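You operate a simulated robot arm through the tools that you are given. There is no shell and no other tool. Be economical: measure what you need, move in short steps, check, and stop when the job is done.

Carry out the task below with a simulated two-armed robot. There is one attempt and no reset: what you move stays moved.

JOB
Pick up the carton from the top of the winding bench with one hand, pass it to the other hand and put it on the open shelf of the wall bench. Set down upright: carton.

Only the result counts: the job must be done as asked and must still hold three seconds after the hand-in. Knocking over, shifting, dropping, spilling or breaking anything else fails it.

ROBOT AND FRAMES
Two 6-joint arms with two-finger grippers on one trunk, on a base that drives. Base frame: it is fixed to the floor where the robot stands at the start and does not move with it; the origin is under the middle of the robot, x ahead of it, y to its left, z up. Readings come in mm, degrees, newtons and seconds.
The left shoulder is at the start at [60, 142, 875], the right one opposite. With the tool pointing down near the work surface each hand reaches from about 320 to 720 mm from the robot's upright axis, wherever it stands, measured 20 degrees to its own side. Places, roughly: open shelf of the wall bench [-1300, -200, 300]. Payload 2.45 kg a hand.
The tool frame of a hand sits at the grasp point between the pads (the TCP): z along the fingers, y along the line on which they close. The tips reach 26 mm beyond it. The gripper opens to 96 mm. The gripper's body begins 69 mm behind the TCP.
Orientation is told as [roll, pitch, yaw] about the base's x, y, z axes, in that order, counted from this pose: with the fingers straight down and closing along the base's y, the tool's x points along the base's -x, its y along +y and its z along -z.

CONTROLS
- The arms move only by the tool step_arm. It takes "left_deltas", "right_deltas" or both (then of equal length, played together; a hand with none holds still); each is a list of rows, each an object (a shift or turn left out is 0, a gripper value left out holds the last) with "dr": the turn, a rotation vector about the tool's x, y, z in degrees, a list of three; "translation": the shift along the tool's x, y, z in m, a list of three; "jaw": the gripper command, from -1 (shut) to 1 (fully open), values between in proportion. In form: [{"dr": [rx, ry, rz], "translation": [x, y, z], "jaw": jaw}, ...]. A call has 1 to 8 rows; each row shifts and turns the commanded pose from where the row before left it, along the tool's axes as they then stand. Rows are played at 5 a second. More than 50 mm and 8.6 degrees between two rows, or a gripper value outside its range, and nothing of the call is played. Where a pose cannot be reached the arm comes as near as it can. A force on the tool above 40 N (or 10 N above the force at the start of the call, whichever is more), or a blocked arm, ends the call early, and 0.2 s more pass. The fingers move at their own pace and stop on an object; they squeeze with about 44 N. The grip force told is the motor's: it shows also when the fingers shut on nothing. Time passes only in rows, and 0.2 s behind the last, so rows that do not move let the fingers close. The reply holds the time, the measured pose of the TCP, the force on the tool along the base axes, the opening and the grip force, in the units named above and with some noise, with the torque about the TCP (base axes, N m) and any sound that the robot's microphone picked up.
- Cameras (640 x 400 px; columns grow to the right, rows downward): "scene" is now at [116.3, -40.6, 1482.9]; the picture's right is [-0.59, -0.81, 0.00], its down [-0.64, 0.47, -0.60] and it looks along [0.49, -0.36, -0.80] (base axes); focal length 277 px, centre (320, 200). "left" rides on the left gripper at [81, -3, -98] in its tool frame; the picture's right is [0.04, 1.00, 0.00], its down [-0.73, 0.03, -0.68] and it looks along [-0.68, 0.03, 0.73] (tool axes); focal length 256 px, centre (320, 200). "right" rides on the right gripper at [82, 3, -98] in its tool frame; the picture's right is [-0.04, 1.00, 0.00], its down [-0.73, -0.03, -0.68] and it looks along [-0.68, -0.03, 0.73] (tool axes); focal length 256 px, centre (320, 200). There is no depth. A picture from a camera that has moved, and an enlarged one, comes with that camera's place and axes in the base frame and with its lens. The place of the scene camera against the robot may be out by one fixed shift of up to 18 mm in any direction.
- grab_frame(camera): a new picture of that camera. The clock stands still meanwhile.
- slide_trunk(by): slides the trunk up (or, below 0, down) by that many mm; the arms and the scene camera ride with it, the base frame stays. It gives what a move gives, with no picture.
- steer(legs): drives the robot by 1 to 6 legs, each [ahead, turn to the left] in mm and degrees, along the robot's own axes; the way and the turn of a leg run together, so that a leg with both is an arc; at most 1500 mm and 180 degrees a leg. The arms and the cameras ride along, it lands a little off, and it stops where it bumps. It gives what a move gives.
- aim_head(pan, tilt): turns the head with the scene camera to pan (to the left, within 86 degrees either way) and tilt (down, from -29 to 69), counted from straight ahead of the robot. It gives what a move gives.
- zoom(camera, box): a new picture of the part [left, top, right, bottom] of that camera's present view, enlarged. The clock stands still meanwhile.
- close_job(): hands the job in; it is judged then, once.

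Work in short steps. Places have to be worked out from the pictures, the camera data and where the tool is seen: move nearer, look again, correct. Check each grasp and each placing, and mend what went wrong. You have 120 turns and 108 pictures in all, those below and enlarged ones among them. Open the grippers and draw the arms clear of the work before you hand the job in, unless the task says otherwise; then end with one line.

The tools are called after "Emit:" as name(argument=value, ...) on one line, values as JSON. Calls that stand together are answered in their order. step_arm: Moves the arms, as the interface text tells. Its arguments: {"type":"object","properties":{"left_deltas":{"type":"array","items":{"type":"object","properties":{"dr":{"type":"array","items":{"type":"number"}},"translation":{"type":"array","items":{"type":"number"}},"jaw":{"type":"number"}}}},"right_deltas":{"type":"array","items":{"type":"object","properties":{"dr":{"type":"array","items":{"type":"number"}},"translation":{"type":"array","items":{"type":"number"}},"jaw":{"type":"number"}}}}},"required":[]} The other tools are called the same way: slide_trunk (by) slides the trunk up or down; steer (legs) drives the base; aim_head (pan, tilt) turns the head that bears the scene camera; grab_frame (camera) takes a picture; zoom (camera, box) takes an enlarged picture of a part of a camera's view; close_job () hands the job in.

At the start:

```text
time_s: 0.0
left_eef_pos: [438.4, -8.9, 1076.9]
left_tcp_rot: [0.0, 0.0, -0.2]
left_force: [0.4, 1.2, -0.1]
left_moment: [-0.01, 0.02, 0.03]
left_width: 96.2
left_gripper_force: 0.1
right_eef_pos: [317.7, -348.4, 1002.2]
right_tcp_rot: [0.0, 0.0, -0.2]
right_force: [-0.6, 0.0, -1.4]
right_moment: [0.01, -0.01, 0.03]
right_width: 95.9
right_gripper_force: 0.0
trunk travel left (down, up): [-500.0, 90.0]
robot x, y, heading: [-0.2, -0.2, -0.1]
head pan, tilt: [-36.2, 52.8]
```

scene: 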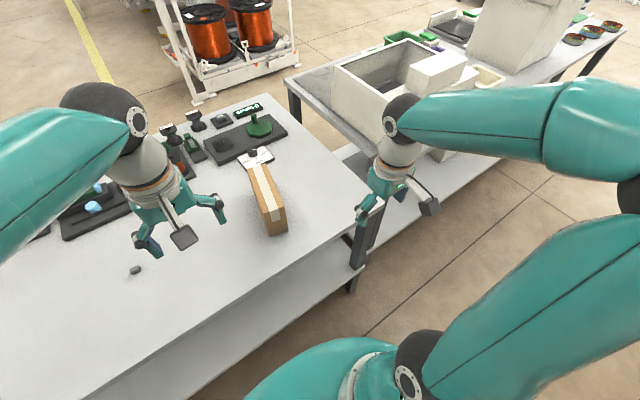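
right: 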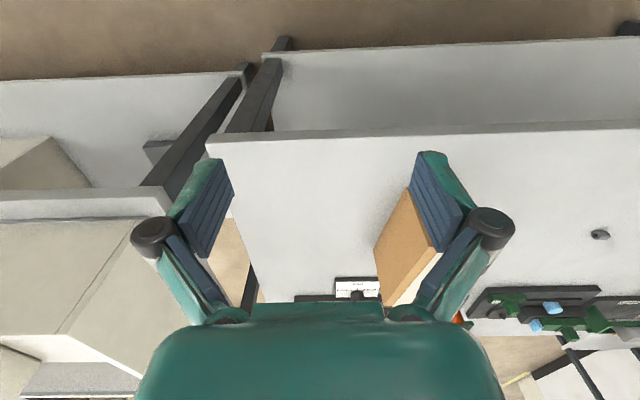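
left: 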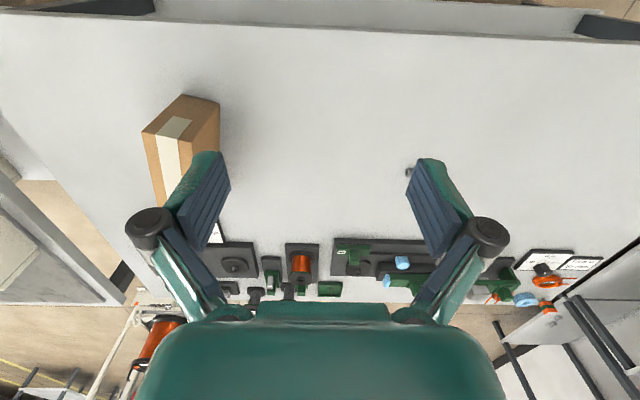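

The carton stands near the right end of the bench. I'll zoom in on it in each view to measure it.

Emit:
zoom(camera="scene", box=[200, 120, 360, 250])

Emit:
zoom(camera="left", box=[100, 70, 260, 250])

Emit:
zoom(camera="right", box=[340, 160, 500, 320])

```text
3.08 times, centred on (280, 185) of scene
camera zoom: at [116.3, -40.6, 1482.9], right [-0.59, -0.81, 0.0], down [-0.64, 0.47, -0.6], along [0.49, -0.36, -0.8], focal length 852 px, centre (443, 246)
```

zoom: 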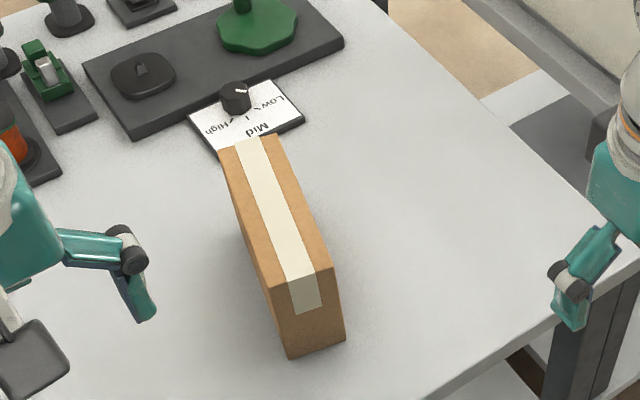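

```text
2.22 times, centred on (180, 160) of left
camera zoom: at [357.0, -10.6, 1174.9], right [-0.03, 1.0, 0.0], down [0.73, 0.03, 0.68], along [0.68, 0.02, -0.73], focal length 569 px, centre (631, 289)
```

zoom: 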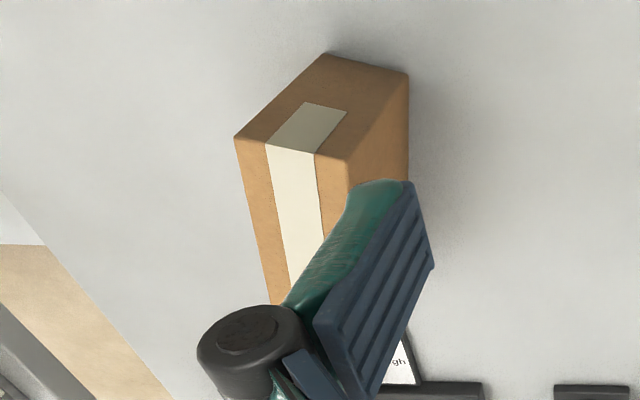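

```text
2.50 times, centred on (420, 240) of right
camera zoom: at [236.0, -343.9, 1099.6], right [0.05, 1.0, 0.0], down [0.73, -0.03, 0.68], along [0.68, -0.03, -0.73], focal length 640 px, centre (70, 100)
```

zoom: 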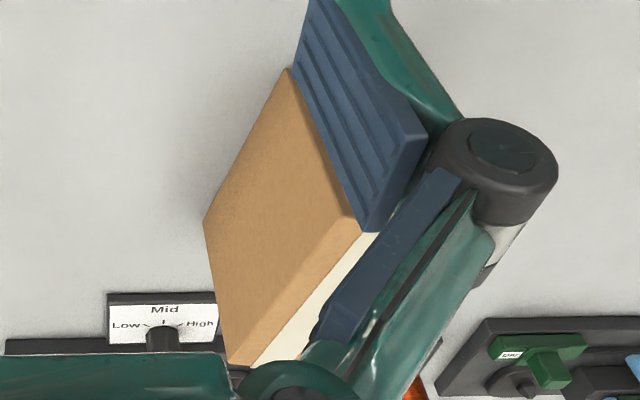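

The two views agree: the carton is centred near (595, -206), with its top at z≈903, its bottom at z≈792, about 167 x 52 x 111 mm, and its long axis at about -12° yaw. Before choosing grasps I'll look around for the wall bench.

Emit:
aim_head(pan=-86, tilt=25)

Emit:
grab_frame(camera="scene")

Emit:
aim_head(pan=86, tilt=25)

Emit:
grab_frame(camera="scene")

```text
time_s: 1.2
left_eef_pos: [438.0, -8.9, 1077.6]
left_tcp_rot: [0.0, -0.1, -0.3]
left_force: [0.2, 0.1, 0.2]
left_moment: [0.01, 0.0, -0.02]
left_width: 96.1
left_gripper_force: 0.1
right_eef_pos: [319.1, -347.9, 1001.2]
right_tcp_rot: [0.0, -0.1, -0.3]
right_force: [-0.3, 0.0, -0.6]
right_moment: [0.0, -0.02, -0.01]
right_width: 96.3
right_gripper_force: 0.1
trunk travel left (down, up): [-500.0, 90.0]
robot x, y, heading: [-2.1, -2.4, -0.0]
head pan, tilt: [-85.9, 25.0]
```

```text
101 pictures are left
camera scene: at [62.9, -88.6, 1524.1], right [-1.0, -0.07, 0.0], down [-0.03, 0.42, -0.91], along [0.06, -0.9, -0.42], focal length 277 px, centre (320, 200)
```

scene: 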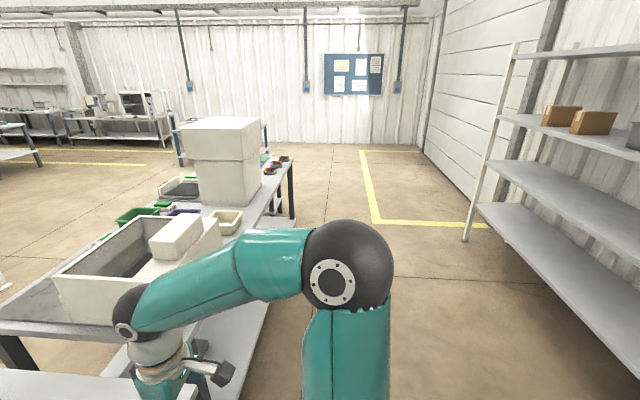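

```text
time_s: 3.8
left_eef_pos: [438.0, -8.0, 1077.1]
left_tcp_rot: [0.0, 0.0, -0.3]
left_force: [0.3, 0.5, -0.4]
left_moment: [-0.02, 0.02, -0.01]
left_width: 96.1
left_gripper_force: 0.0
right_eef_pos: [319.3, -347.7, 1002.9]
right_tcp_rot: [0.0, 0.1, -0.3]
right_force: [-0.9, -0.6, -0.8]
right_moment: [0.01, -0.03, -0.01]
right_width: 95.9
right_gripper_force: 0.0
trunk travel left (down, up): [-500.0, 90.0]
robot x, y, heading: [2.5, 0.6, -0.2]
head pan, tilt: [85.9, 25.0]
```

```text
100 pictures are left
camera scene: at [62.8, 95.2, 1524.1], right [1.0, -0.07, 0.0], down [-0.03, -0.42, -0.91], along [0.06, 0.9, -0.42], focal length 277 px, centre (320, 200)
```

scene: 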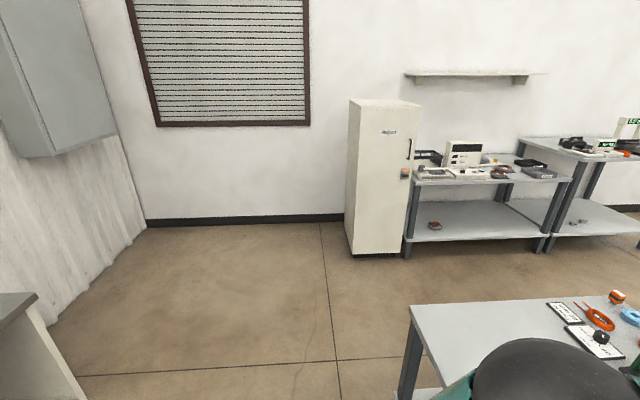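

The wall bench is behind the robot and not yet in view. I'll pick first: the left hand moves aside while the right hand goes above the carton centre at a safe height, and the head turns back to watch.

Emit:
step_arm(right_deltas=[{"translation": [-0.0394, 0.0203, 0]}, {"translation": [-0.0394, 0.0203, 0]}, {"translation": [-0.0394, 0.0203, 0]}, {"translation": [-0.0394, 0.0203, 0]}, {"translation": [-0.0394, 0.0203, 0]}, {"translation": [-0.0394, 0.0203, 0], "dr": [0, 0, 6]}, {"translation": [-0.0394, 0.0203, 0], "dr": [0, 0, 6]}, {}], left_deltas=[{"translation": [0.01, 0.023, 0]}, {"translation": [0.01, 0.023, 0]}, {"translation": [0.01, 0.023, 0]}, {"translation": [0.01, 0.023, 0]}, {"translation": [0.01, 0.023, 0]}, {"translation": [0.01, 0.023, 0]}, {"translation": [0.01, 0.023, 0]}, {}])

Emit:
aim_head(pan=-25, tilt=50)

Emit:
grab_frame(camera="right")

Emit:
grab_frame(camera="scene")

```text
time_s: 5.6
left_eef_pos: [369.2, 151.3, 1078.1]
left_tcp_rot: [0.0, 0.0, -0.2]
left_force: [-0.3, 0.1, -0.3]
left_moment: [0.02, -0.01, 0.05]
left_width: 96.1
left_gripper_force: 0.1
right_eef_pos: [596.7, -214.2, 1005.9]
right_tcp_rot: [-0.1, 0.0, -12.4]
right_force: [0.3, -0.7, -0.6]
right_moment: [0.01, 0.0, 0.01]
right_width: 96.0
right_gripper_force: 0.0
trunk travel left (down, up): [-500.0, 90.0]
robot x, y, heading: [-2.5, -1.4, -0.2]
head pan, tilt: [85.9, 25.0]
```

```text
time_s: 7.5
left_eef_pos: [369.9, 151.9, 1076.5]
left_tcp_rot: [0.0, 0.0, -0.2]
left_force: [0.1, -0.6, 0.5]
left_moment: [0.02, 0.0, -0.03]
left_width: 96.2
left_gripper_force: 0.1
right_eef_pos: [596.7, -212.9, 1005.5]
right_tcp_rot: [0.1, 0.0, -12.3]
right_force: [-0.3, -0.2, 0.2]
right_moment: [0.02, -0.01, -0.05]
right_width: 95.9
right_gripper_force: 0.0
trunk travel left (down, up): [-500.0, 90.0]
robot x, y, heading: [2.9, -1.4, -0.1]
head pan, tilt: [-25.0, 50.0]
```

```text
99 pictures are left
camera right: at [516.1, -192.6, 1103.0], right [0.25, 0.97, 0.0], down [0.71, -0.18, 0.68], along [0.66, -0.17, -0.73], focal length 256 px, centre (320, 200)
```

right: 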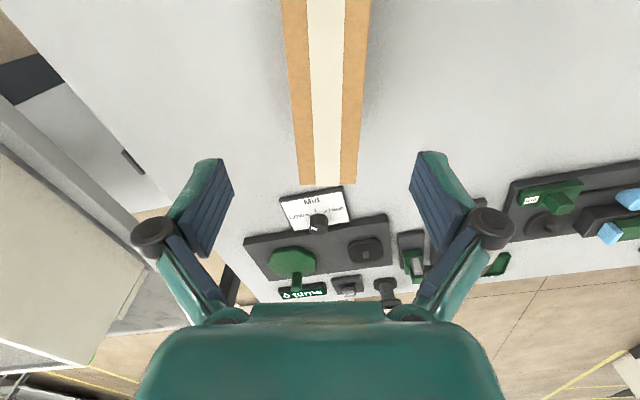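

```text
98 pictures are left
camera scene: at [126.3, -29.1, 1486.6], right [-0.42, -0.91, 0.0], down [-0.69, 0.32, -0.64], along [0.58, -0.27, -0.77], focal length 277 px, centre (320, 200)
```

scene: 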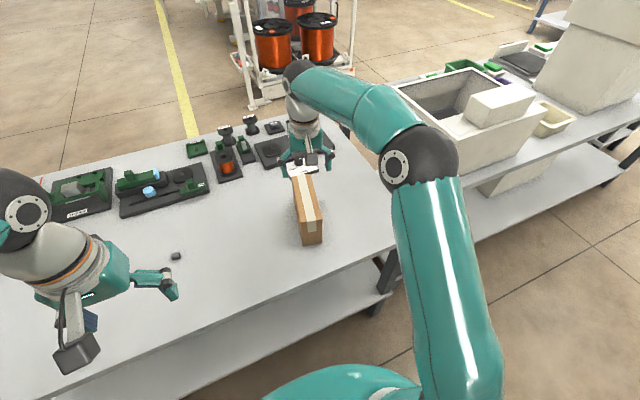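

The right hand's view puts the carton's far end at (677, -227), so it is nearly aligned with the hand. I'll shift 4 mm along +y, descend to z≈888 and close.

Emit:
step_arm(right_deltas=[{"translation": [0, 0.004, 0.0295]}, {"translation": [0, 0, 0.0295]}, {"translation": [0, 0, 0.0295]}, {"translation": [0, 0, 0.0295]}, {}])

Emit:
grab_frame(camera="right")

Emit:
zoom(camera="scene", box=[220, 100, 380, 260])

```text
time_s: 8.7
left_eef_pos: [368.0, 152.7, 1077.2]
left_tcp_rot: [-0.1, 0.0, -0.3]
left_force: [0.5, 0.5, 0.2]
left_moment: [0.01, 0.01, -0.01]
left_width: 96.1
left_gripper_force: 0.0
right_eef_pos: [596.9, -207.8, 884.6]
right_tcp_rot: [0.0, 0.0, -12.3]
right_force: [0.3, -0.4, -0.1]
right_moment: [-0.01, -0.02, -0.01]
right_width: 96.1
right_gripper_force: 0.0
trunk travel left (down, up): [-500.0, 90.0]
robot x, y, heading: [0.3, -1.6, 0.2]
head pan, tilt: [-25.0, 50.0]
```

```text
97 pictures are left
camera right: at [517.2, -187.4, 982.3], right [0.25, 0.97, 0.0], down [0.71, -0.19, 0.68], along [0.66, -0.17, -0.73], focal length 256 px, centre (320, 200)
```

right: 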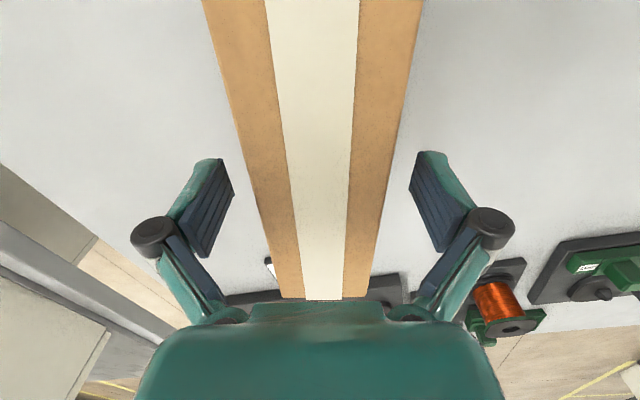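

```text
2.50 times, centred on (300, 180) of scene
camera zoom: at [126.0, -29.1, 1486.6], right [-0.42, -0.91, 0.0], down [-0.69, 0.32, -0.64], along [0.58, -0.27, -0.77], focal length 692 px, centre (370, 250)
```

zoom: 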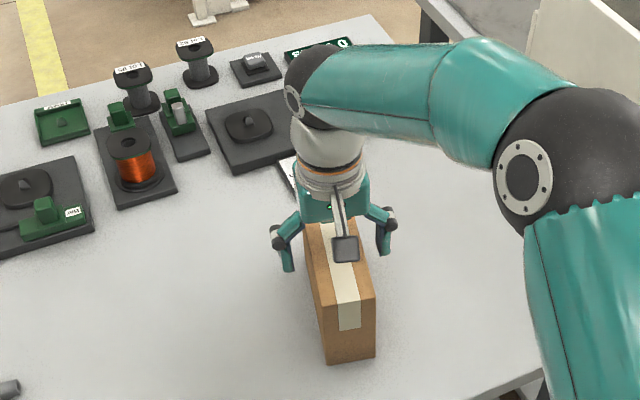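

The fingers straddle the carton evenly at its middle. I'll close the gripper and then lift slightly.

Emit:
step_arm(right_deltas=[{"jaw": -1}, {}, {}, {}])

Emit:
step_arm(right_deltas=[{"translation": [0, 0, -0.02]}, {"translation": [0, 0, -0.03]}, {"translation": [0, 0, -0.03]}, {}])

Emit:
grab_frame(camera="scene")

```text
time_s: 9.7
left_eef_pos: [368.4, 152.3, 1077.0]
left_tcp_rot: [0.0, 0.0, -0.2]
left_force: [-0.3, 0.8, 0.1]
left_moment: [0.0, 0.01, 0.05]
left_width: 96.1
left_gripper_force: 0.2
right_eef_pos: [597.0, -208.5, 884.1]
right_tcp_rot: [0.1, 0.0, -12.3]
right_force: [0.1, -0.1, 0.0]
right_moment: [0.13, -0.04, -0.01]
right_width: 57.4
right_gripper_force: 44.3
trunk travel left (down, up): [-500.0, 90.0]
robot x, y, heading: [1.2, -3.1, -0.2]
head pan, tilt: [-25.0, 50.0]
```

```text
time_s: 10.7
left_eef_pos: [369.4, 152.9, 1077.2]
left_tcp_rot: [0.1, 0.2, -0.3]
left_force: [-0.2, -0.5, -0.7]
left_moment: [-0.01, 0.01, 0.02]
left_width: 95.9
left_gripper_force: 0.1
right_eef_pos: [598.7, -208.7, 964.2]
right_tcp_rot: [0.1, 0.2, -12.3]
right_force: [0.3, 0.4, -3.1]
right_moment: [-0.04, 0.01, 0.0]
right_width: 57.4
right_gripper_force: 44.5
trunk travel left (down, up): [-500.0, 90.0]
robot x, y, heading: [0.8, -1.4, 0.1]
head pan, tilt: [-25.0, 50.0]
```

```text
95 pictures are left
camera scene: at [127.1, -29.3, 1486.4], right [-0.42, -0.91, 0.0], down [-0.7, 0.32, -0.64], along [0.58, -0.27, -0.77], focal length 277 px, centre (320, 200)
```

scene: 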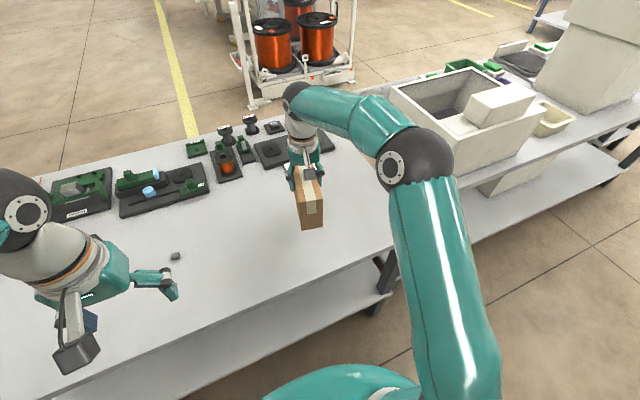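

The carton is held and weighs about 0.3 kg. I'll lift and retract it, square its yaw, then back away from the bench and turn to look at the wall bench.

Emit:
step_arm(right_deltas=[{"translation": [0.0, 0, -0.03]}, {"translation": [0.03, 0, -0.02]}, {"translation": [0.03, 0, 0]}, {"translation": [0.03, 0, 0], "dr": [0, 0, -6]}, {"translation": [0.03, 0, 0], "dr": [0, 0, -6]}, {"translation": [0.03, 0, 0]}, {}])

Emit:
steer(legs=[[-300, 0]])

Emit:
aim_head(pan=-86, tilt=30)

Emit:
grab_frame(camera="scene")

```text
time_s: 12.3
left_eef_pos: [370.5, 152.3, 1077.1]
left_tcp_rot: [0.0, 0.1, -0.5]
left_force: [0.4, 0.1, -0.4]
left_moment: [0.04, 0.06, -0.01]
left_width: 95.9
left_gripper_force: 0.0
right_eef_pos: [449.8, -184.7, 1014.4]
right_tcp_rot: [-0.1, 0.1, -0.2]
right_force: [-0.3, -0.6, -3.3]
right_moment: [0.0, 0.0, 0.03]
right_width: 57.4
right_gripper_force: 44.3
trunk travel left (down, up): [-500.0, 90.0]
robot x, y, heading: [1.8, -1.6, -0.3]
head pan, tilt: [-25.0, 50.0]
```

```text
time_s: 14.3
left_eef_pos: [66.6, 151.3, 1078.5]
left_tcp_rot: [0.0, 0.0, -0.5]
left_force: [-0.3, -0.3, 0.0]
left_moment: [-0.01, -0.04, -0.04]
left_width: 96.0
left_gripper_force: 0.2
right_eef_pos: [145.8, -187.6, 1014.4]
right_tcp_rot: [0.0, 0.0, -0.4]
right_force: [-0.7, 0.3, -3.0]
right_moment: [0.04, -0.04, -0.01]
right_width: 57.6
right_gripper_force: 44.4
trunk travel left (down, up): [-500.0, 90.0]
robot x, y, heading: [-303.0, -3.2, -0.4]
head pan, tilt: [-25.0, 50.0]
```

```text
time_s: 15.7
left_eef_pos: [68.0, 150.8, 1077.1]
left_tcp_rot: [-0.1, 0.0, -0.6]
left_force: [-0.6, 0.2, 0.6]
left_moment: [0.04, 0.04, -0.03]
left_width: 96.1
left_gripper_force: 0.1
right_eef_pos: [147.2, -187.4, 1015.8]
right_tcp_rot: [0.0, -0.1, -0.5]
right_force: [-0.9, 0.4, -3.6]
right_moment: [-0.01, -0.02, 0.0]
right_width: 57.4
right_gripper_force: 44.3
trunk travel left (down, up): [-500.0, 90.0]
robot x, y, heading: [-301.5, -0.5, -0.4]
head pan, tilt: [-85.9, 30.0]
```

```text
94 pictures are left
camera scene: at [-239.0, -87.0, 1516.1], right [-1.0, -0.07, 0.0], down [-0.03, 0.5, -0.87], along [0.06, -0.86, -0.5], focal length 277 px, centre (320, 200)
```

scene: 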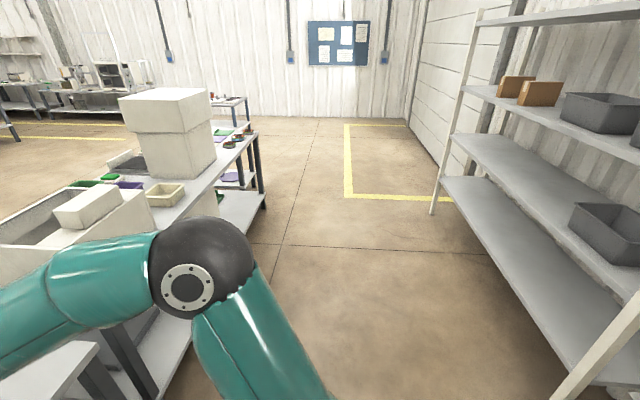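

The open floor is on the left side, so I'll turn left 90° and look toward the wall bench.

Emit:
steer(legs=[[0, 90]])

Emit:
aim_head(pan=75, tilt=40)

Emit:
grab_frame(camera="scene")

```text
time_s: 19.5
left_eef_pos: [-360.1, 401.0, 1076.7]
left_tcp_rot: [-0.1, 0.1, 75.7]
left_force: [-0.5, 0.9, 0.2]
left_moment: [-0.03, -0.04, 0.0]
left_width: 96.2
left_gripper_force: 0.2
right_eef_pos: [-12.2, 396.0, 1016.0]
right_tcp_rot: [-0.2, 0.0, 75.6]
right_force: [-0.3, 0.6, -2.3]
right_moment: [-0.08, -0.05, -0.01]
right_width: 57.4
right_gripper_force: 43.6
trunk travel left (down, up): [-500.0, 90.0]
robot x, y, heading: [-251.5, -9.5, 77.8]
head pan, tilt: [-85.9, 30.0]
stopped in leg 1: the robot was blocked; the commanded pose is now the measured one
```

```text
time_s: 21.9
left_eef_pos: [-357.9, 399.0, 1078.4]
left_tcp_rot: [0.0, 0.0, 75.7]
left_force: [1.0, -0.2, 0.4]
left_moment: [-0.02, -0.02, 0.03]
left_width: 96.3
left_gripper_force: 0.0
right_eef_pos: [-10.3, 395.7, 1017.3]
right_tcp_rot: [0.0, 0.1, 75.6]
right_force: [-0.6, -0.2, -2.4]
right_moment: [0.02, -0.01, 0.01]
right_width: 57.2
right_gripper_force: 44.2
trunk travel left (down, up): [-500.0, 90.0]
robot x, y, heading: [-254.6, -10.8, 77.8]
head pan, tilt: [75.0, 40.0]
```

```text
93 pictures are left
camera scene: at [-319.8, 92.7, 1500.7], right [0.46, 0.89, 0.0], down [0.57, -0.3, -0.77], along [-0.68, 0.35, -0.64], focal length 277 px, centre (320, 200)
```

scene: 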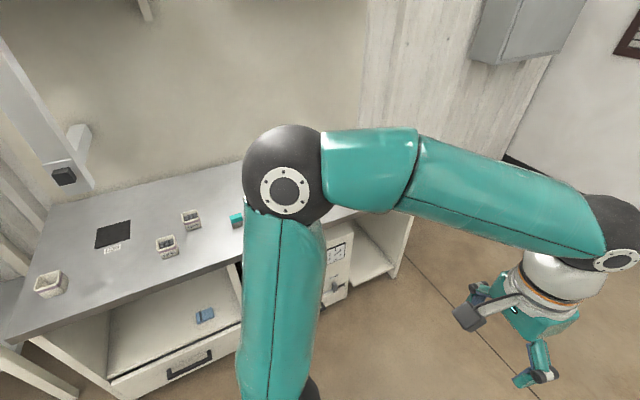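

The turn was blocked at 78° and the base was pushed about 50 mm in x. I need to find what it touched, so I'll look around both sides.

Emit:
aim_head(pan=86, tilt=10)

Emit:
grab_frame(camera="scene")

Emit:
aim_head(pan=-86, tilt=50)

Emit:
grab_frame(camera="scene")

Emit:
aim_head(pan=0, tilt=60)

Emit:
grab_frame(camera="scene")

```text
time_s: 22.9
left_eef_pos: [-358.9, 399.6, 1078.0]
left_tcp_rot: [0.0, 0.0, 75.7]
left_force: [-0.5, 0.0, -0.6]
left_moment: [0.02, 0.03, -0.01]
left_width: 95.9
left_gripper_force: 0.1
right_eef_pos: [-10.8, 395.3, 1016.5]
right_tcp_rot: [0.0, -0.1, 75.6]
right_force: [0.4, 0.7, -2.9]
right_moment: [-0.01, 0.0, -0.03]
right_width: 57.4
right_gripper_force: 43.8
trunk travel left (down, up): [-500.0, 90.0]
robot x, y, heading: [-256.3, -7.6, 77.9]
head pan, tilt: [85.9, 10.0]
```

```text
92 pictures are left
camera scene: at [-333.5, 79.9, 1548.4], right [0.28, 0.96, 0.0], down [0.17, -0.05, -0.98], along [-0.94, 0.28, -0.17], focal length 277 px, centre (320, 200)
```

scene: 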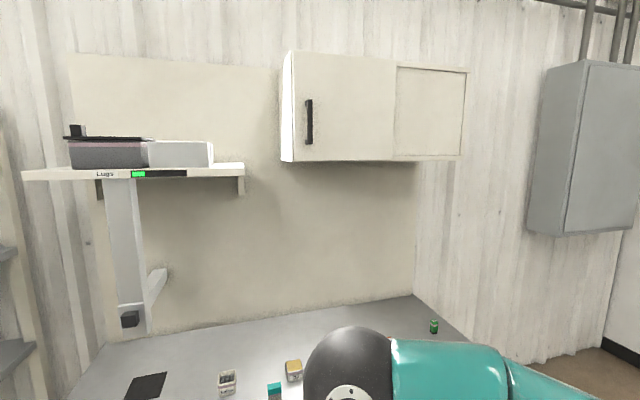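

```text
time_s: 25.5
left_eef_pos: [-358.0, 399.7, 1078.8]
left_tcp_rot: [0.0, 0.0, 75.7]
left_force: [-0.6, -0.2, -0.4]
left_moment: [-0.04, 0.0, -0.02]
left_width: 96.0
left_gripper_force: 0.1
right_eef_pos: [-9.9, 395.0, 1017.6]
right_tcp_rot: [0.1, 0.0, 75.7]
right_force: [-0.2, -0.3, -4.1]
right_moment: [0.0, -0.02, 0.01]
right_width: 57.5
right_gripper_force: 44.2
trunk travel left (down, up): [-500.0, 90.0]
robot x, y, heading: [-252.5, -12.6, 77.8]
head pan, tilt: [-85.9, 50.0]
```

```text
91 pictures are left
camera scene: at [-168.0, 42.8, 1486.6], right [-0.14, -0.99, 0.0], down [-0.76, 0.11, -0.64], along [0.64, -0.09, -0.77], focal length 277 px, centre (320, 200)
```

scene: 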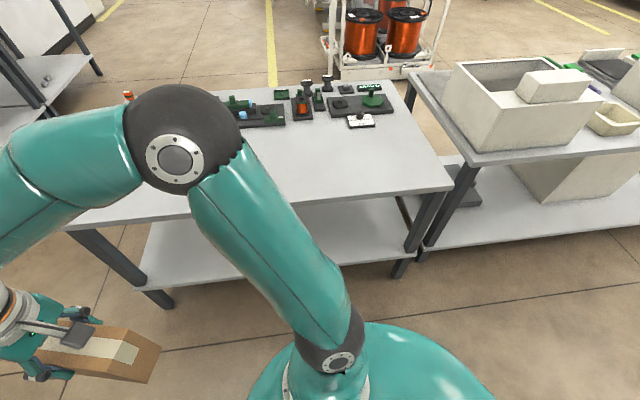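

```text
time_s: 27.1
left_eef_pos: [-357.7, 400.0, 1078.1]
left_tcp_rot: [-0.1, 0.0, 75.7]
left_force: [0.6, 0.4, 0.4]
left_moment: [-0.05, 0.03, -0.01]
left_width: 96.0
left_gripper_force: 0.1
right_eef_pos: [-9.4, 396.1, 1016.5]
right_tcp_rot: [0.0, 0.1, 75.7]
right_force: [0.4, 0.9, -3.0]
right_moment: [-0.04, -0.03, -0.01]
right_width: 57.8
right_gripper_force: 44.1
trunk travel left (down, up): [-500.0, 90.0]
robot x, y, heading: [-253.1, -9.6, 77.7]
head pan, tilt: [0.0, 60.0]
```

```text
90 pictures are left
camera scene: at [-230.1, 118.8, 1474.0], right [0.98, -0.21, 0.0], down [-0.18, -0.85, -0.5], along [0.11, 0.49, -0.87], focal length 277 px, centre (320, 200)
```

scene: 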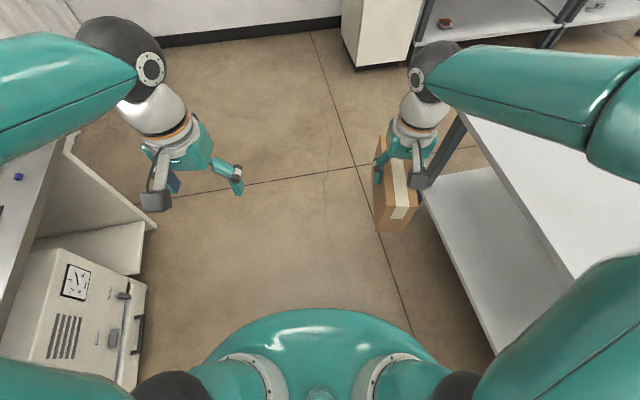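

Nothing seems displaced. I'll look straight down on the left side to see what the robot touched.

Emit:
aim_head(pan=86, tilt=66)

Emit:
grab_frame(camera="scene")

Emit:
aim_head(pan=86, tilt=38)

Emit:
grab_frame(camera="scene")

```text
time_s: 28.7
left_eef_pos: [-357.9, 398.6, 1078.5]
left_tcp_rot: [0.0, 0.0, 75.8]
left_force: [-0.1, -0.3, 0.9]
left_moment: [0.0, -0.03, 0.01]
left_width: 96.0
left_gripper_force: 0.1
right_eef_pos: [-11.0, 394.9, 1016.0]
right_tcp_rot: [0.1, -0.1, 75.5]
right_force: [-0.1, 0.2, -3.3]
right_moment: [0.0, 0.02, -0.01]
right_width: 57.4
right_gripper_force: 43.6
trunk travel left (down, up): [-500.0, 90.0]
robot x, y, heading: [-248.5, -10.7, 77.6]
head pan, tilt: [85.9, 66.0]
```

```text
89 pictures are left
camera scene: at [-301.3, 70.4, 1467.4], right [0.28, 0.96, 0.0], down [0.88, -0.26, -0.41], along [-0.39, 0.11, -0.91], focal length 277 px, centre (320, 200)
```

scene: 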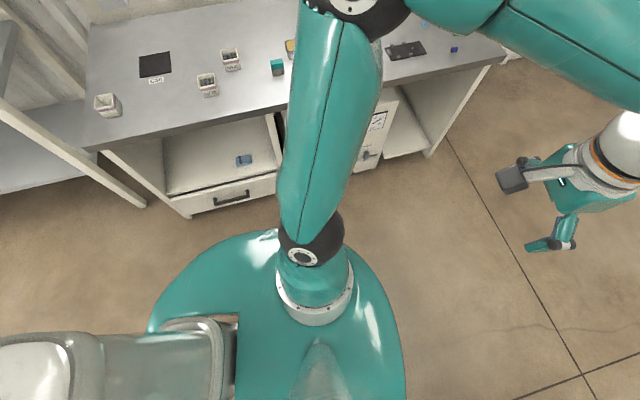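

```text
time_s: 29.6
left_eef_pos: [-357.8, 398.9, 1079.0]
left_tcp_rot: [0.0, 0.0, 75.8]
left_force: [0.0, 0.3, -0.7]
left_moment: [-0.01, -0.01, 0.0]
left_width: 96.2
left_gripper_force: 0.0
right_eef_pos: [-12.2, 396.0, 1016.7]
right_tcp_rot: [0.1, 0.1, 75.7]
right_force: [0.5, 0.2, -3.1]
right_moment: [-0.01, -0.01, -0.01]
right_width: 57.3
right_gripper_force: 44.4
trunk travel left (down, up): [-500.0, 90.0]
robot x, y, heading: [-250.7, -11.1, 77.7]
head pan, tilt: [85.9, 38.0]
```

```text
88 pictures are left
camera scene: at [-327.1, 78.0, 1503.7], right [0.28, 0.96, 0.0], down [0.59, -0.17, -0.79], along [-0.76, 0.22, -0.62], focal length 277 px, centre (320, 200)
```

scene: 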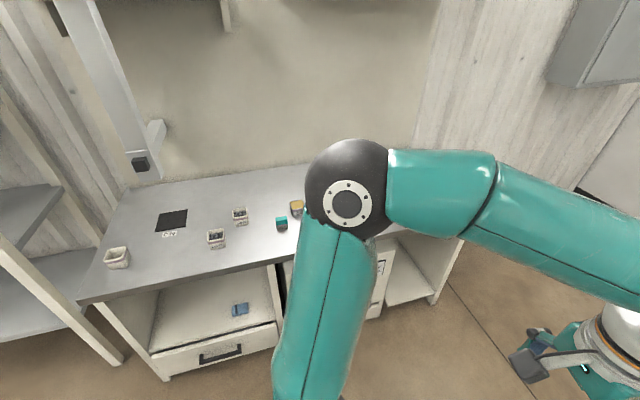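

There's a clear gap of about 600 mm around the base, so I see no contact. I'll try a small further turn to see whether it is still blocked.

Emit:
steer(legs=[[60, 0], [0, 10]])

```text
time_s: 31.3
left_eef_pos: [-414.0, 434.6, 1078.8]
left_tcp_rot: [-0.1, 0.0, 85.4]
left_force: [-1.0, -0.2, -0.4]
left_moment: [-0.01, -0.03, -0.01]
left_width: 96.0
left_gripper_force: 0.1
right_eef_pos: [-70.9, 488.9, 1017.1]
right_tcp_rot: [0.0, 0.0, 85.4]
right_force: [0.7, 0.2, -2.6]
right_moment: [0.01, -0.01, -0.02]
right_width: 57.4
right_gripper_force: 43.8
trunk travel left (down, up): [-500.0, 90.0]
robot x, y, heading: [-232.7, 48.3, 87.5]
head pan, tilt: [85.9, 38.0]
```

It moves freely now. I'll continue the turn in smaller parts toward facing the wall bench.

Emit:
steer(legs=[[0, 30], [0, 30], [0, 32]])

Emit:
aim_head(pan=0, tilt=45)

Emit:
grab_frame(camera="scene")

```text
time_s: 36.0
left_eef_pos: [-660.0, -6.3, 1078.4]
left_tcp_rot: [-0.2, 0.0, 158.4]
left_force: [-0.7, 0.2, -0.3]
left_moment: [0.04, -0.02, 0.01]
left_width: 96.2
left_gripper_force: 0.2
right_eef_pos: [-611.4, 335.1, 1017.3]
right_tcp_rot: [-0.2, 0.1, 158.3]
right_force: [0.3, 0.2, -3.3]
right_moment: [0.04, -0.05, 0.01]
right_width: 57.5
right_gripper_force: 44.0
trunk travel left (down, up): [-500.0, 90.0]
robot x, y, heading: [-217.6, 96.1, 161.9]
head pan, tilt: [85.9, 38.0]
stopped in leg 3: the robot was blocked; the commanded pose is now the measured one
```

```text
time_s: 37.5
left_eef_pos: [-657.8, -5.8, 1079.3]
left_tcp_rot: [0.0, 0.0, 158.4]
left_force: [1.0, 0.2, 0.3]
left_moment: [-0.01, -0.01, -0.01]
left_width: 96.0
left_gripper_force: 0.0
right_eef_pos: [-612.0, 337.7, 1017.5]
right_tcp_rot: [0.0, 0.1, 158.3]
right_force: [-0.1, -0.8, -2.3]
right_moment: [-0.02, 0.0, 0.01]
right_width: 57.5
right_gripper_force: 44.7
trunk travel left (down, up): [-500.0, 90.0]
robot x, y, heading: [-217.9, 96.1, 161.8]
head pan, tilt: [0.0, 45.0]
```

```text
87 pictures are left
camera scene: at [-358.7, 143.2, 1493.4], right [0.31, 0.95, 0.0], down [0.67, -0.22, -0.71], along [-0.67, 0.22, -0.71], focal length 277 px, centre (320, 200)
```

scene: 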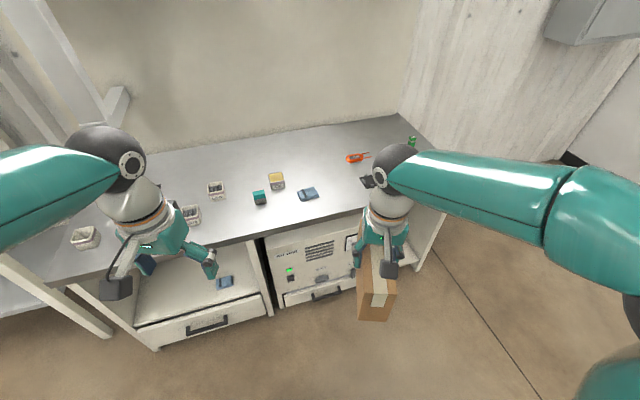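

The turn stopped again at 162°, with drift but no visible contact. From here the target is clear: the open cubby with the blue item, above the left drawer. I'll zoom in to measure it.

Emit:
zoom(camera="scene", box=[60, 200, 300, 350])

Emit:
grab_frame(camera="left")

Emit:
grab_frame(camera="right")

```text
2.67 times, centred on (180, 275) of scene
camera zoom: at [-358.7, 143.2, 1493.4], right [0.31, 0.95, 0.0], down [0.67, -0.22, -0.71], along [-0.67, 0.22, -0.71], focal length 739 px, centre (693, 0)
```

zoom: 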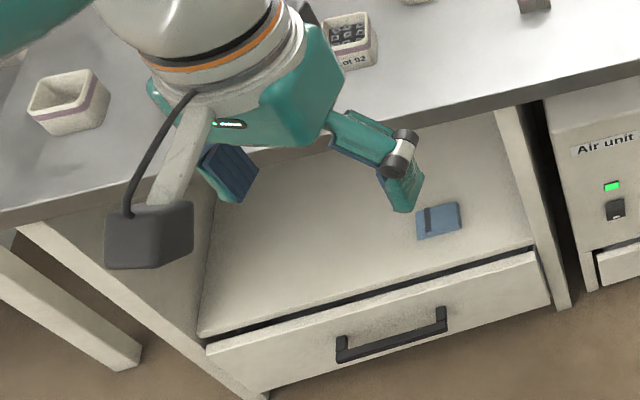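

```text
85 pictures are left
camera left: at [-581.4, -32.2, 1178.0], right [-0.33, -0.94, 0.0], down [-0.69, 0.24, 0.68], along [-0.64, 0.23, -0.73], focal length 256 px, centre (320, 200)
```

left: 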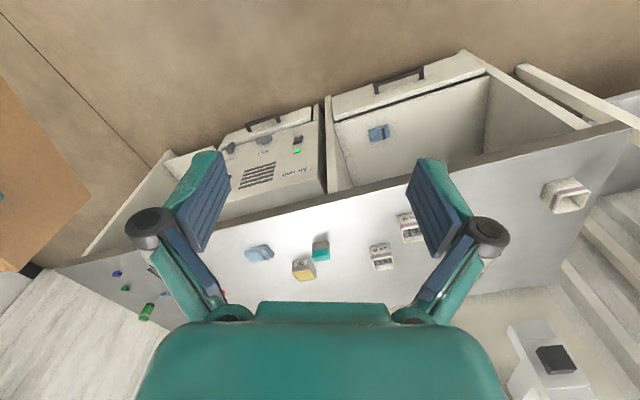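

```text
84 pictures are left
camera right: at [-536.6, 304.8, 1116.2], right [-0.41, -0.91, 0.0], down [-0.67, 0.3, 0.68], along [-0.62, 0.28, -0.73], focal length 256 px, centre (320, 200)
```

right: 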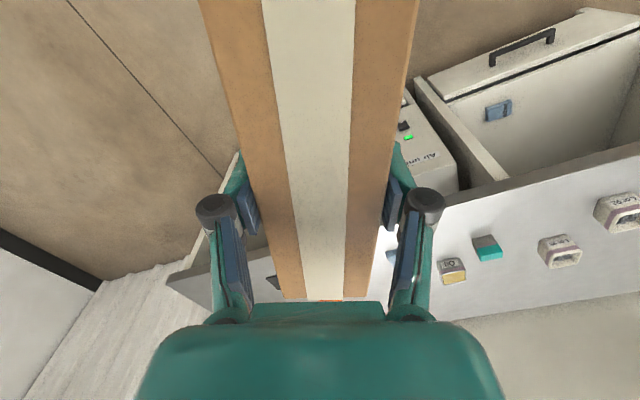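

The cubby floor is at z≈300 with its front edge at x≈-1015, spanning y from -454 to 64, and the counter above is at about 700. I'll hand over so the left hand holds the carton's near end with its fingers about 60° up from vertical. First I'll move the carton to the centre line and pitch the left hand.

Emit:
step_arm(right_deltas=[{"translation": [-0.013, 0.0143, 0]}, {"translation": [-0.013, 0.0143, 0]}, {"translation": [-0.013, 0.0143, 0]}, {"translation": [-0.013, 0.0143, 0]}, {"translation": [-0.013, 0.0143, 0]}, {"translation": [-0.013, 0.0143, 0]}, {"translation": [-0.013, 0.0143, 0]}, {}], left_deltas=[{"dr": [0, -8.57, 0]}, {"dr": [0, -8.57, 0]}, {"dr": [0, -8.57, 0]}, {"dr": [0, -8.57, 0]}, {"dr": [0, -8.57, 0]}, {"dr": [0, -8.57, 0]}, {"dr": [0, -8.57, 0]}, {}])

Emit:
grab_frame(camera="scene")

```text
time_s: 39.4
left_eef_pos: [-677.1, -5.5, 1104.2]
left_tcp_rot: [-0.1, -59.8, 158.4]
left_force: [0.8, -0.6, 0.0]
left_moment: [0.02, -0.01, -0.06]
left_width: 96.0
left_gripper_force: 0.0
left hand out of reach, approached as far as the arm can: row 7
right_eef_pos: [-731.0, 278.0, 1017.6]
right_tcp_rot: [0.0, 0.0, 158.3]
right_force: [0.3, -0.4, -3.5]
right_moment: [-0.02, 0.01, -0.02]
right_width: 57.5
right_gripper_force: 43.8
trunk travel left (down, up): [-500.0, 90.0]
robot x, y, heading: [-219.9, 92.5, 161.9]
head pan, tilt: [0.0, 45.0]
```

```text
83 pictures are left
camera scene: at [-357.9, 143.2, 1493.5], right [0.31, 0.95, 0.0], down [0.67, -0.22, -0.71], along [-0.67, 0.22, -0.71], focal length 277 px, centre (320, 200)
```

scene: 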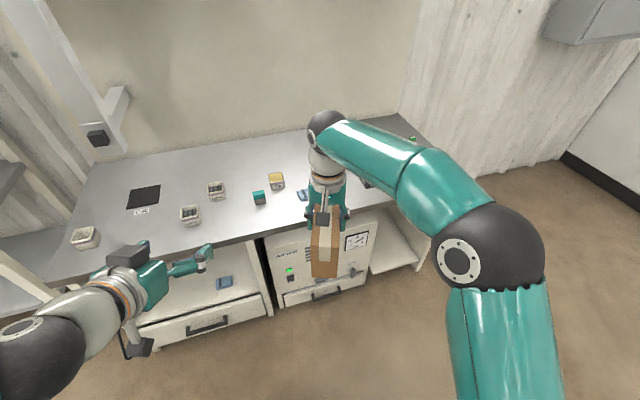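

The left hand is pitched 60°, about 244 mm left of and 87 mm above the right TCP. I'll lower it and bring it across to the pre-grasp point behind the carton's near end.

Emit:
step_arm(left_deltas=[{"translation": [0.0215, -0.02, 0.0175]}, {"translation": [0.0215, -0.02, 0.0175]}, {"translation": [0, -0.035, 0]}, {"translation": [0, -0.035, 0]}, {"translation": [0, -0.035, 0]}, {"translation": [0, -0.035, 0]}, {}])

Emit:
grab_frame(camera="scene")

Emit:
grab_frame(camera="left")

```text
time_s: 41.0
left_eef_pos: [-647.9, 169.1, 1075.4]
left_tcp_rot: [-0.1, -60.1, 158.6]
left_force: [-0.6, -0.5, -0.9]
left_moment: [0.03, 0.0, 0.0]
left_width: 95.9
left_gripper_force: 0.0
left hand out of reach, approached as far as the arm can: row 1, 2
right_eef_pos: [-732.2, 276.9, 1017.0]
right_tcp_rot: [-0.1, 0.0, 158.3]
right_force: [0.3, 0.8, -2.8]
right_moment: [-0.04, 0.01, 0.02]
right_width: 57.5
right_gripper_force: 44.0
trunk travel left (down, up): [-500.0, 90.0]
robot x, y, heading: [-221.4, 93.1, 161.7]
head pan, tilt: [0.0, 45.0]
```

```text
82 pictures are left
camera scene: at [-358.7, 142.7, 1493.5], right [0.31, 0.95, 0.0], down [0.67, -0.22, -0.71], along [-0.67, 0.22, -0.71], focal length 277 px, centre (320, 200)
```

scene: 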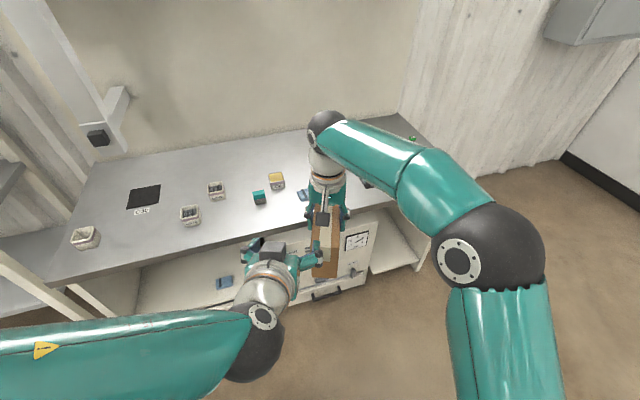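

```text
81 pictures are left
camera left: at [-530.1, 127.3, 1054.2], right [-0.35, -0.94, -0.04], down [0.19, -0.11, 0.97], along [-0.92, 0.33, 0.22], focal length 256 px, centre (320, 200)
```

left: 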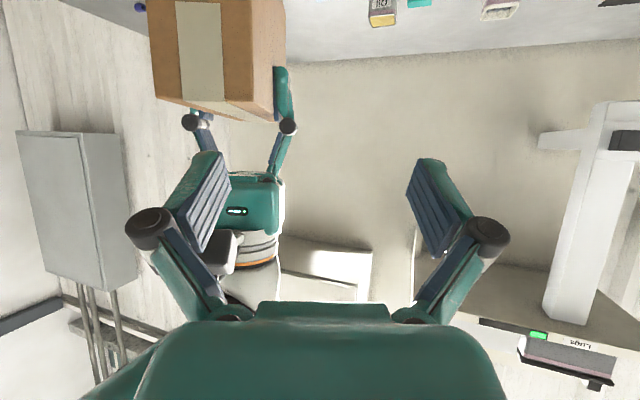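

The left hand is 118 mm behind, 69 mm left of and 58 mm above the right TCP. I'll push the carton 40 mm forward to make room while the left drops 26 mm, then centre the left hand laterally.

Emit:
step_arm(right_deltas=[{"translation": [-0.02, 0, 0]}, {"translation": [-0.02, 0, 0]}, {}, {}, {}, {}], left_deltas=[{}, {"translation": [0.008, 0, 0.012]}, {"translation": [0.008, 0, 0.012]}, {"translation": [0, -0.034, 0]}, {"translation": [0, -0.035, 0]}, {}])

Emit:
grab_frame(camera="left")

Emit:
zoom(camera="scene", box=[200, 100, 440, 350])

```text
time_s: 42.4
left_eef_pos: [-636.1, 237.8, 1053.9]
left_tcp_rot: [0.0, -60.0, 158.5]
left_force: [-0.5, 0.3, -0.3]
left_moment: [0.01, -0.03, 0.01]
left_width: 95.8
left_gripper_force: 0.0
right_eef_pos: [-770.8, 290.6, 1016.8]
right_tcp_rot: [0.0, 0.0, 158.3]
right_force: [0.2, 0.0, -2.8]
right_moment: [-0.01, -0.03, 0.0]
right_width: 57.4
right_gripper_force: 44.1
trunk travel left (down, up): [-500.0, 90.0]
robot x, y, heading: [-215.9, 96.3, 161.9]
head pan, tilt: [0.0, 45.0]
```

```text
80 pictures are left
camera left: at [-518.4, 195.8, 1030.7], right [-0.35, -0.94, -0.04], down [0.19, -0.11, 0.97], along [-0.92, 0.33, 0.22], focal length 256 px, centre (320, 200)
```

left: 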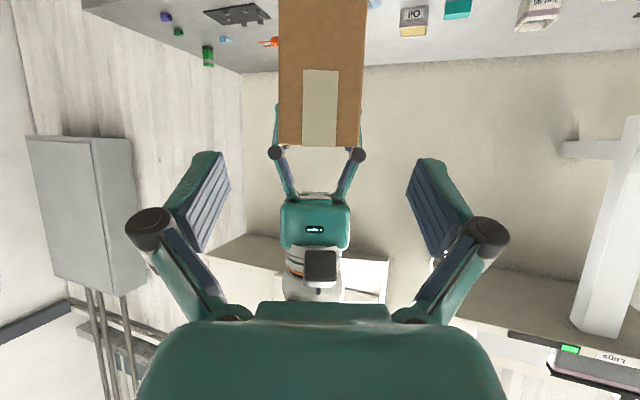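

```text
1.60 times, centred on (320, 225) of scene
camera zoom: at [-359.0, 143.0, 1493.4], right [0.31, 0.95, 0.0], down [0.67, -0.22, -0.71], along [-0.67, 0.22, -0.71], focal length 443 px, centre (320, 160)
```

zoom: 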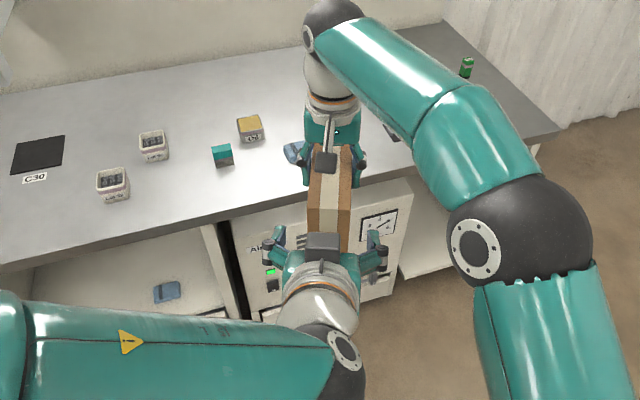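

Both hands are centred laterally (offset ≈0). The dark box on the back of the left gripper would come too close to the right camera at 60°, so I'll increase the pitch to 75° and drop to the approach line.

Emit:
step_arm(left_deltas=[{"dr": [0, -7.5, 0]}, {"dr": [0, -7.5, 0]}, {"translation": [0.0215, 0, 0.01]}, {"translation": [0.0215, 0, 0.0295]}, {}])

Emit:
grab_frame(camera="left")

Emit:
zoom(camera="scene", box=[220, 120, 420, 340])

Emit:
grab_frame(camera="right")

```text
time_s: 43.5
left_eef_pos: [-660.4, 248.0, 1002.5]
left_tcp_rot: [-0.3, -75.0, 158.6]
left_force: [0.4, -0.3, 0.3]
left_moment: [0.02, -0.02, 0.02]
left_width: 95.9
left_gripper_force: 0.0
right_eef_pos: [-770.1, 292.1, 1018.4]
right_tcp_rot: [-0.1, -0.1, 158.3]
right_force: [-0.2, -0.3, -2.6]
right_moment: [0.01, 0.05, -0.01]
right_width: 57.4
right_gripper_force: 43.7
trunk travel left (down, up): [-500.0, 90.0]
robot x, y, heading: [-223.0, 95.0, 161.8]
head pan, tilt: [0.0, 45.0]
```

```text
78 pictures are left
camera left: at [-551.1, 209.8, 948.1], right [-0.36, -0.93, -0.04], down [0.42, -0.2, 0.88], along [-0.83, 0.3, 0.47], focal length 256 px, centre (320, 200)
```

left: 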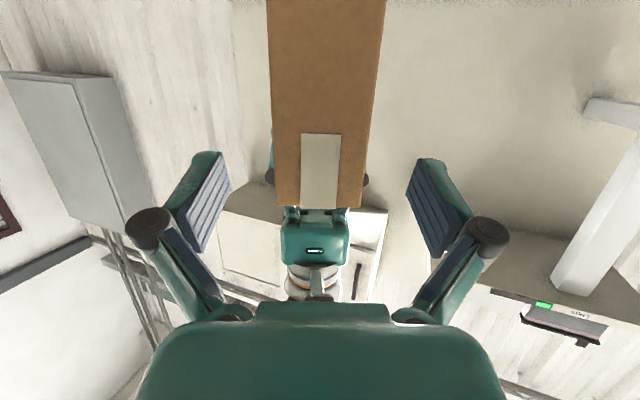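

```text
1.82 times, centred on (320, 230) of scene
camera zoom: at [-358.0, 142.9, 1493.6], right [0.31, 0.95, 0.0], down [0.67, -0.22, -0.71], along [-0.67, 0.22, -0.71], focal length 504 px, centre (320, 146)
```

zoom: 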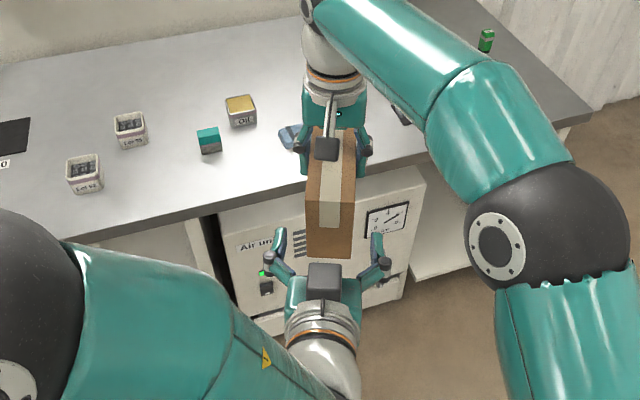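

```text
76 pictures are left
camera right: at [-696.5, 259.0, 1116.5], right [-0.41, -0.91, 0.0], down [-0.67, 0.3, 0.68], along [-0.62, 0.28, -0.73], focal length 256 px, centre (320, 200)
```

right: 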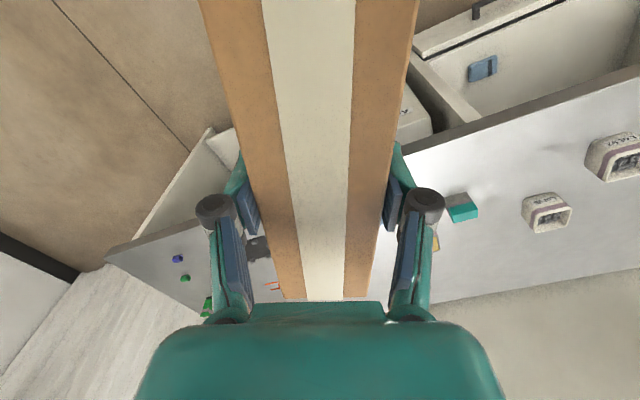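

Alignment is good: the carton's near end is about 30 mm ahead of the left TCP and centred. I'll advance 64 mm along the fingers and check before closing.

Emit:
step_arm(left_deltas=[{"translation": [0, 0, 0.022]}, {"translation": [0, 0, 0.022]}, {"translation": [0, 0, 0.02]}, {}])

Emit:
zoom(camera="scene", box=[260, 150, 380, 300])

Emit:
grab_frame(camera="left")

```text
time_s: 44.5
left_eef_pos: [-717.3, 272.4, 983.8]
left_tcp_rot: [-0.1, -75.0, 158.4]
left_force: [-0.5, -0.2, 1.4]
left_moment: [0.01, 0.0, -0.01]
left_width: 96.1
left_gripper_force: 0.0
right_eef_pos: [-770.4, 290.7, 1018.0]
right_tcp_rot: [0.1, 0.0, 158.3]
right_force: [0.6, 0.1, -3.2]
right_moment: [-0.01, -0.01, -0.01]
right_width: 57.5
right_gripper_force: 43.7
trunk travel left (down, up): [-500.0, 90.0]
robot x, y, heading: [-219.2, 94.5, 161.9]
head pan, tilt: [0.0, 45.0]
```

```text
2.67 times, centred on (320, 225) of scene
camera zoom: at [-358.7, 143.2, 1493.5], right [0.31, 0.95, 0.0], down [0.67, -0.22, -0.71], along [-0.67, 0.22, -0.71], focal length 739 px, centre (320, 133)
```

zoom: 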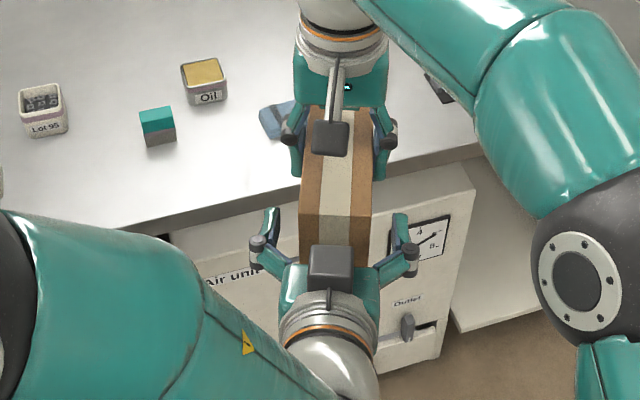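

```text
74 pictures are left
camera left: at [-608.8, 232.4, 929.4], right [-0.36, -0.93, -0.04], down [0.42, -0.2, 0.88], along [-0.83, 0.3, 0.47], focal length 256 px, centre (320, 200)
```

left: 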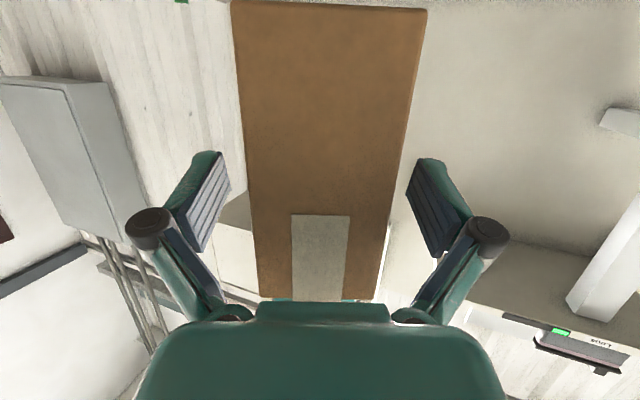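

The fingers straddle the near end and clear the right hand. I'll close the left gripper while the right still holds.

Emit:
step_arm(left_deltas=[{"jaw": -1}, {}, {}, {}])

```text
time_s: 45.5
left_eef_pos: [-717.9, 271.8, 983.0]
left_tcp_rot: [-0.1, -74.9, 158.5]
left_force: [0.2, 1.1, 0.3]
left_moment: [-0.05, 0.0, 0.01]
left_width: 57.7
left_gripper_force: 44.3
right_eef_pos: [-770.5, 292.9, 1017.0]
right_tcp_rot: [0.0, -0.1, 158.3]
right_force: [0.9, -0.3, -1.4]
right_moment: [0.05, -0.05, -0.01]
right_width: 57.6
right_gripper_force: 43.9
trunk travel left (down, up): [-500.0, 90.0]
robot x, y, heading: [-220.3, 92.8, 162.0]
head pan, tilt: [0.0, 45.0]
```

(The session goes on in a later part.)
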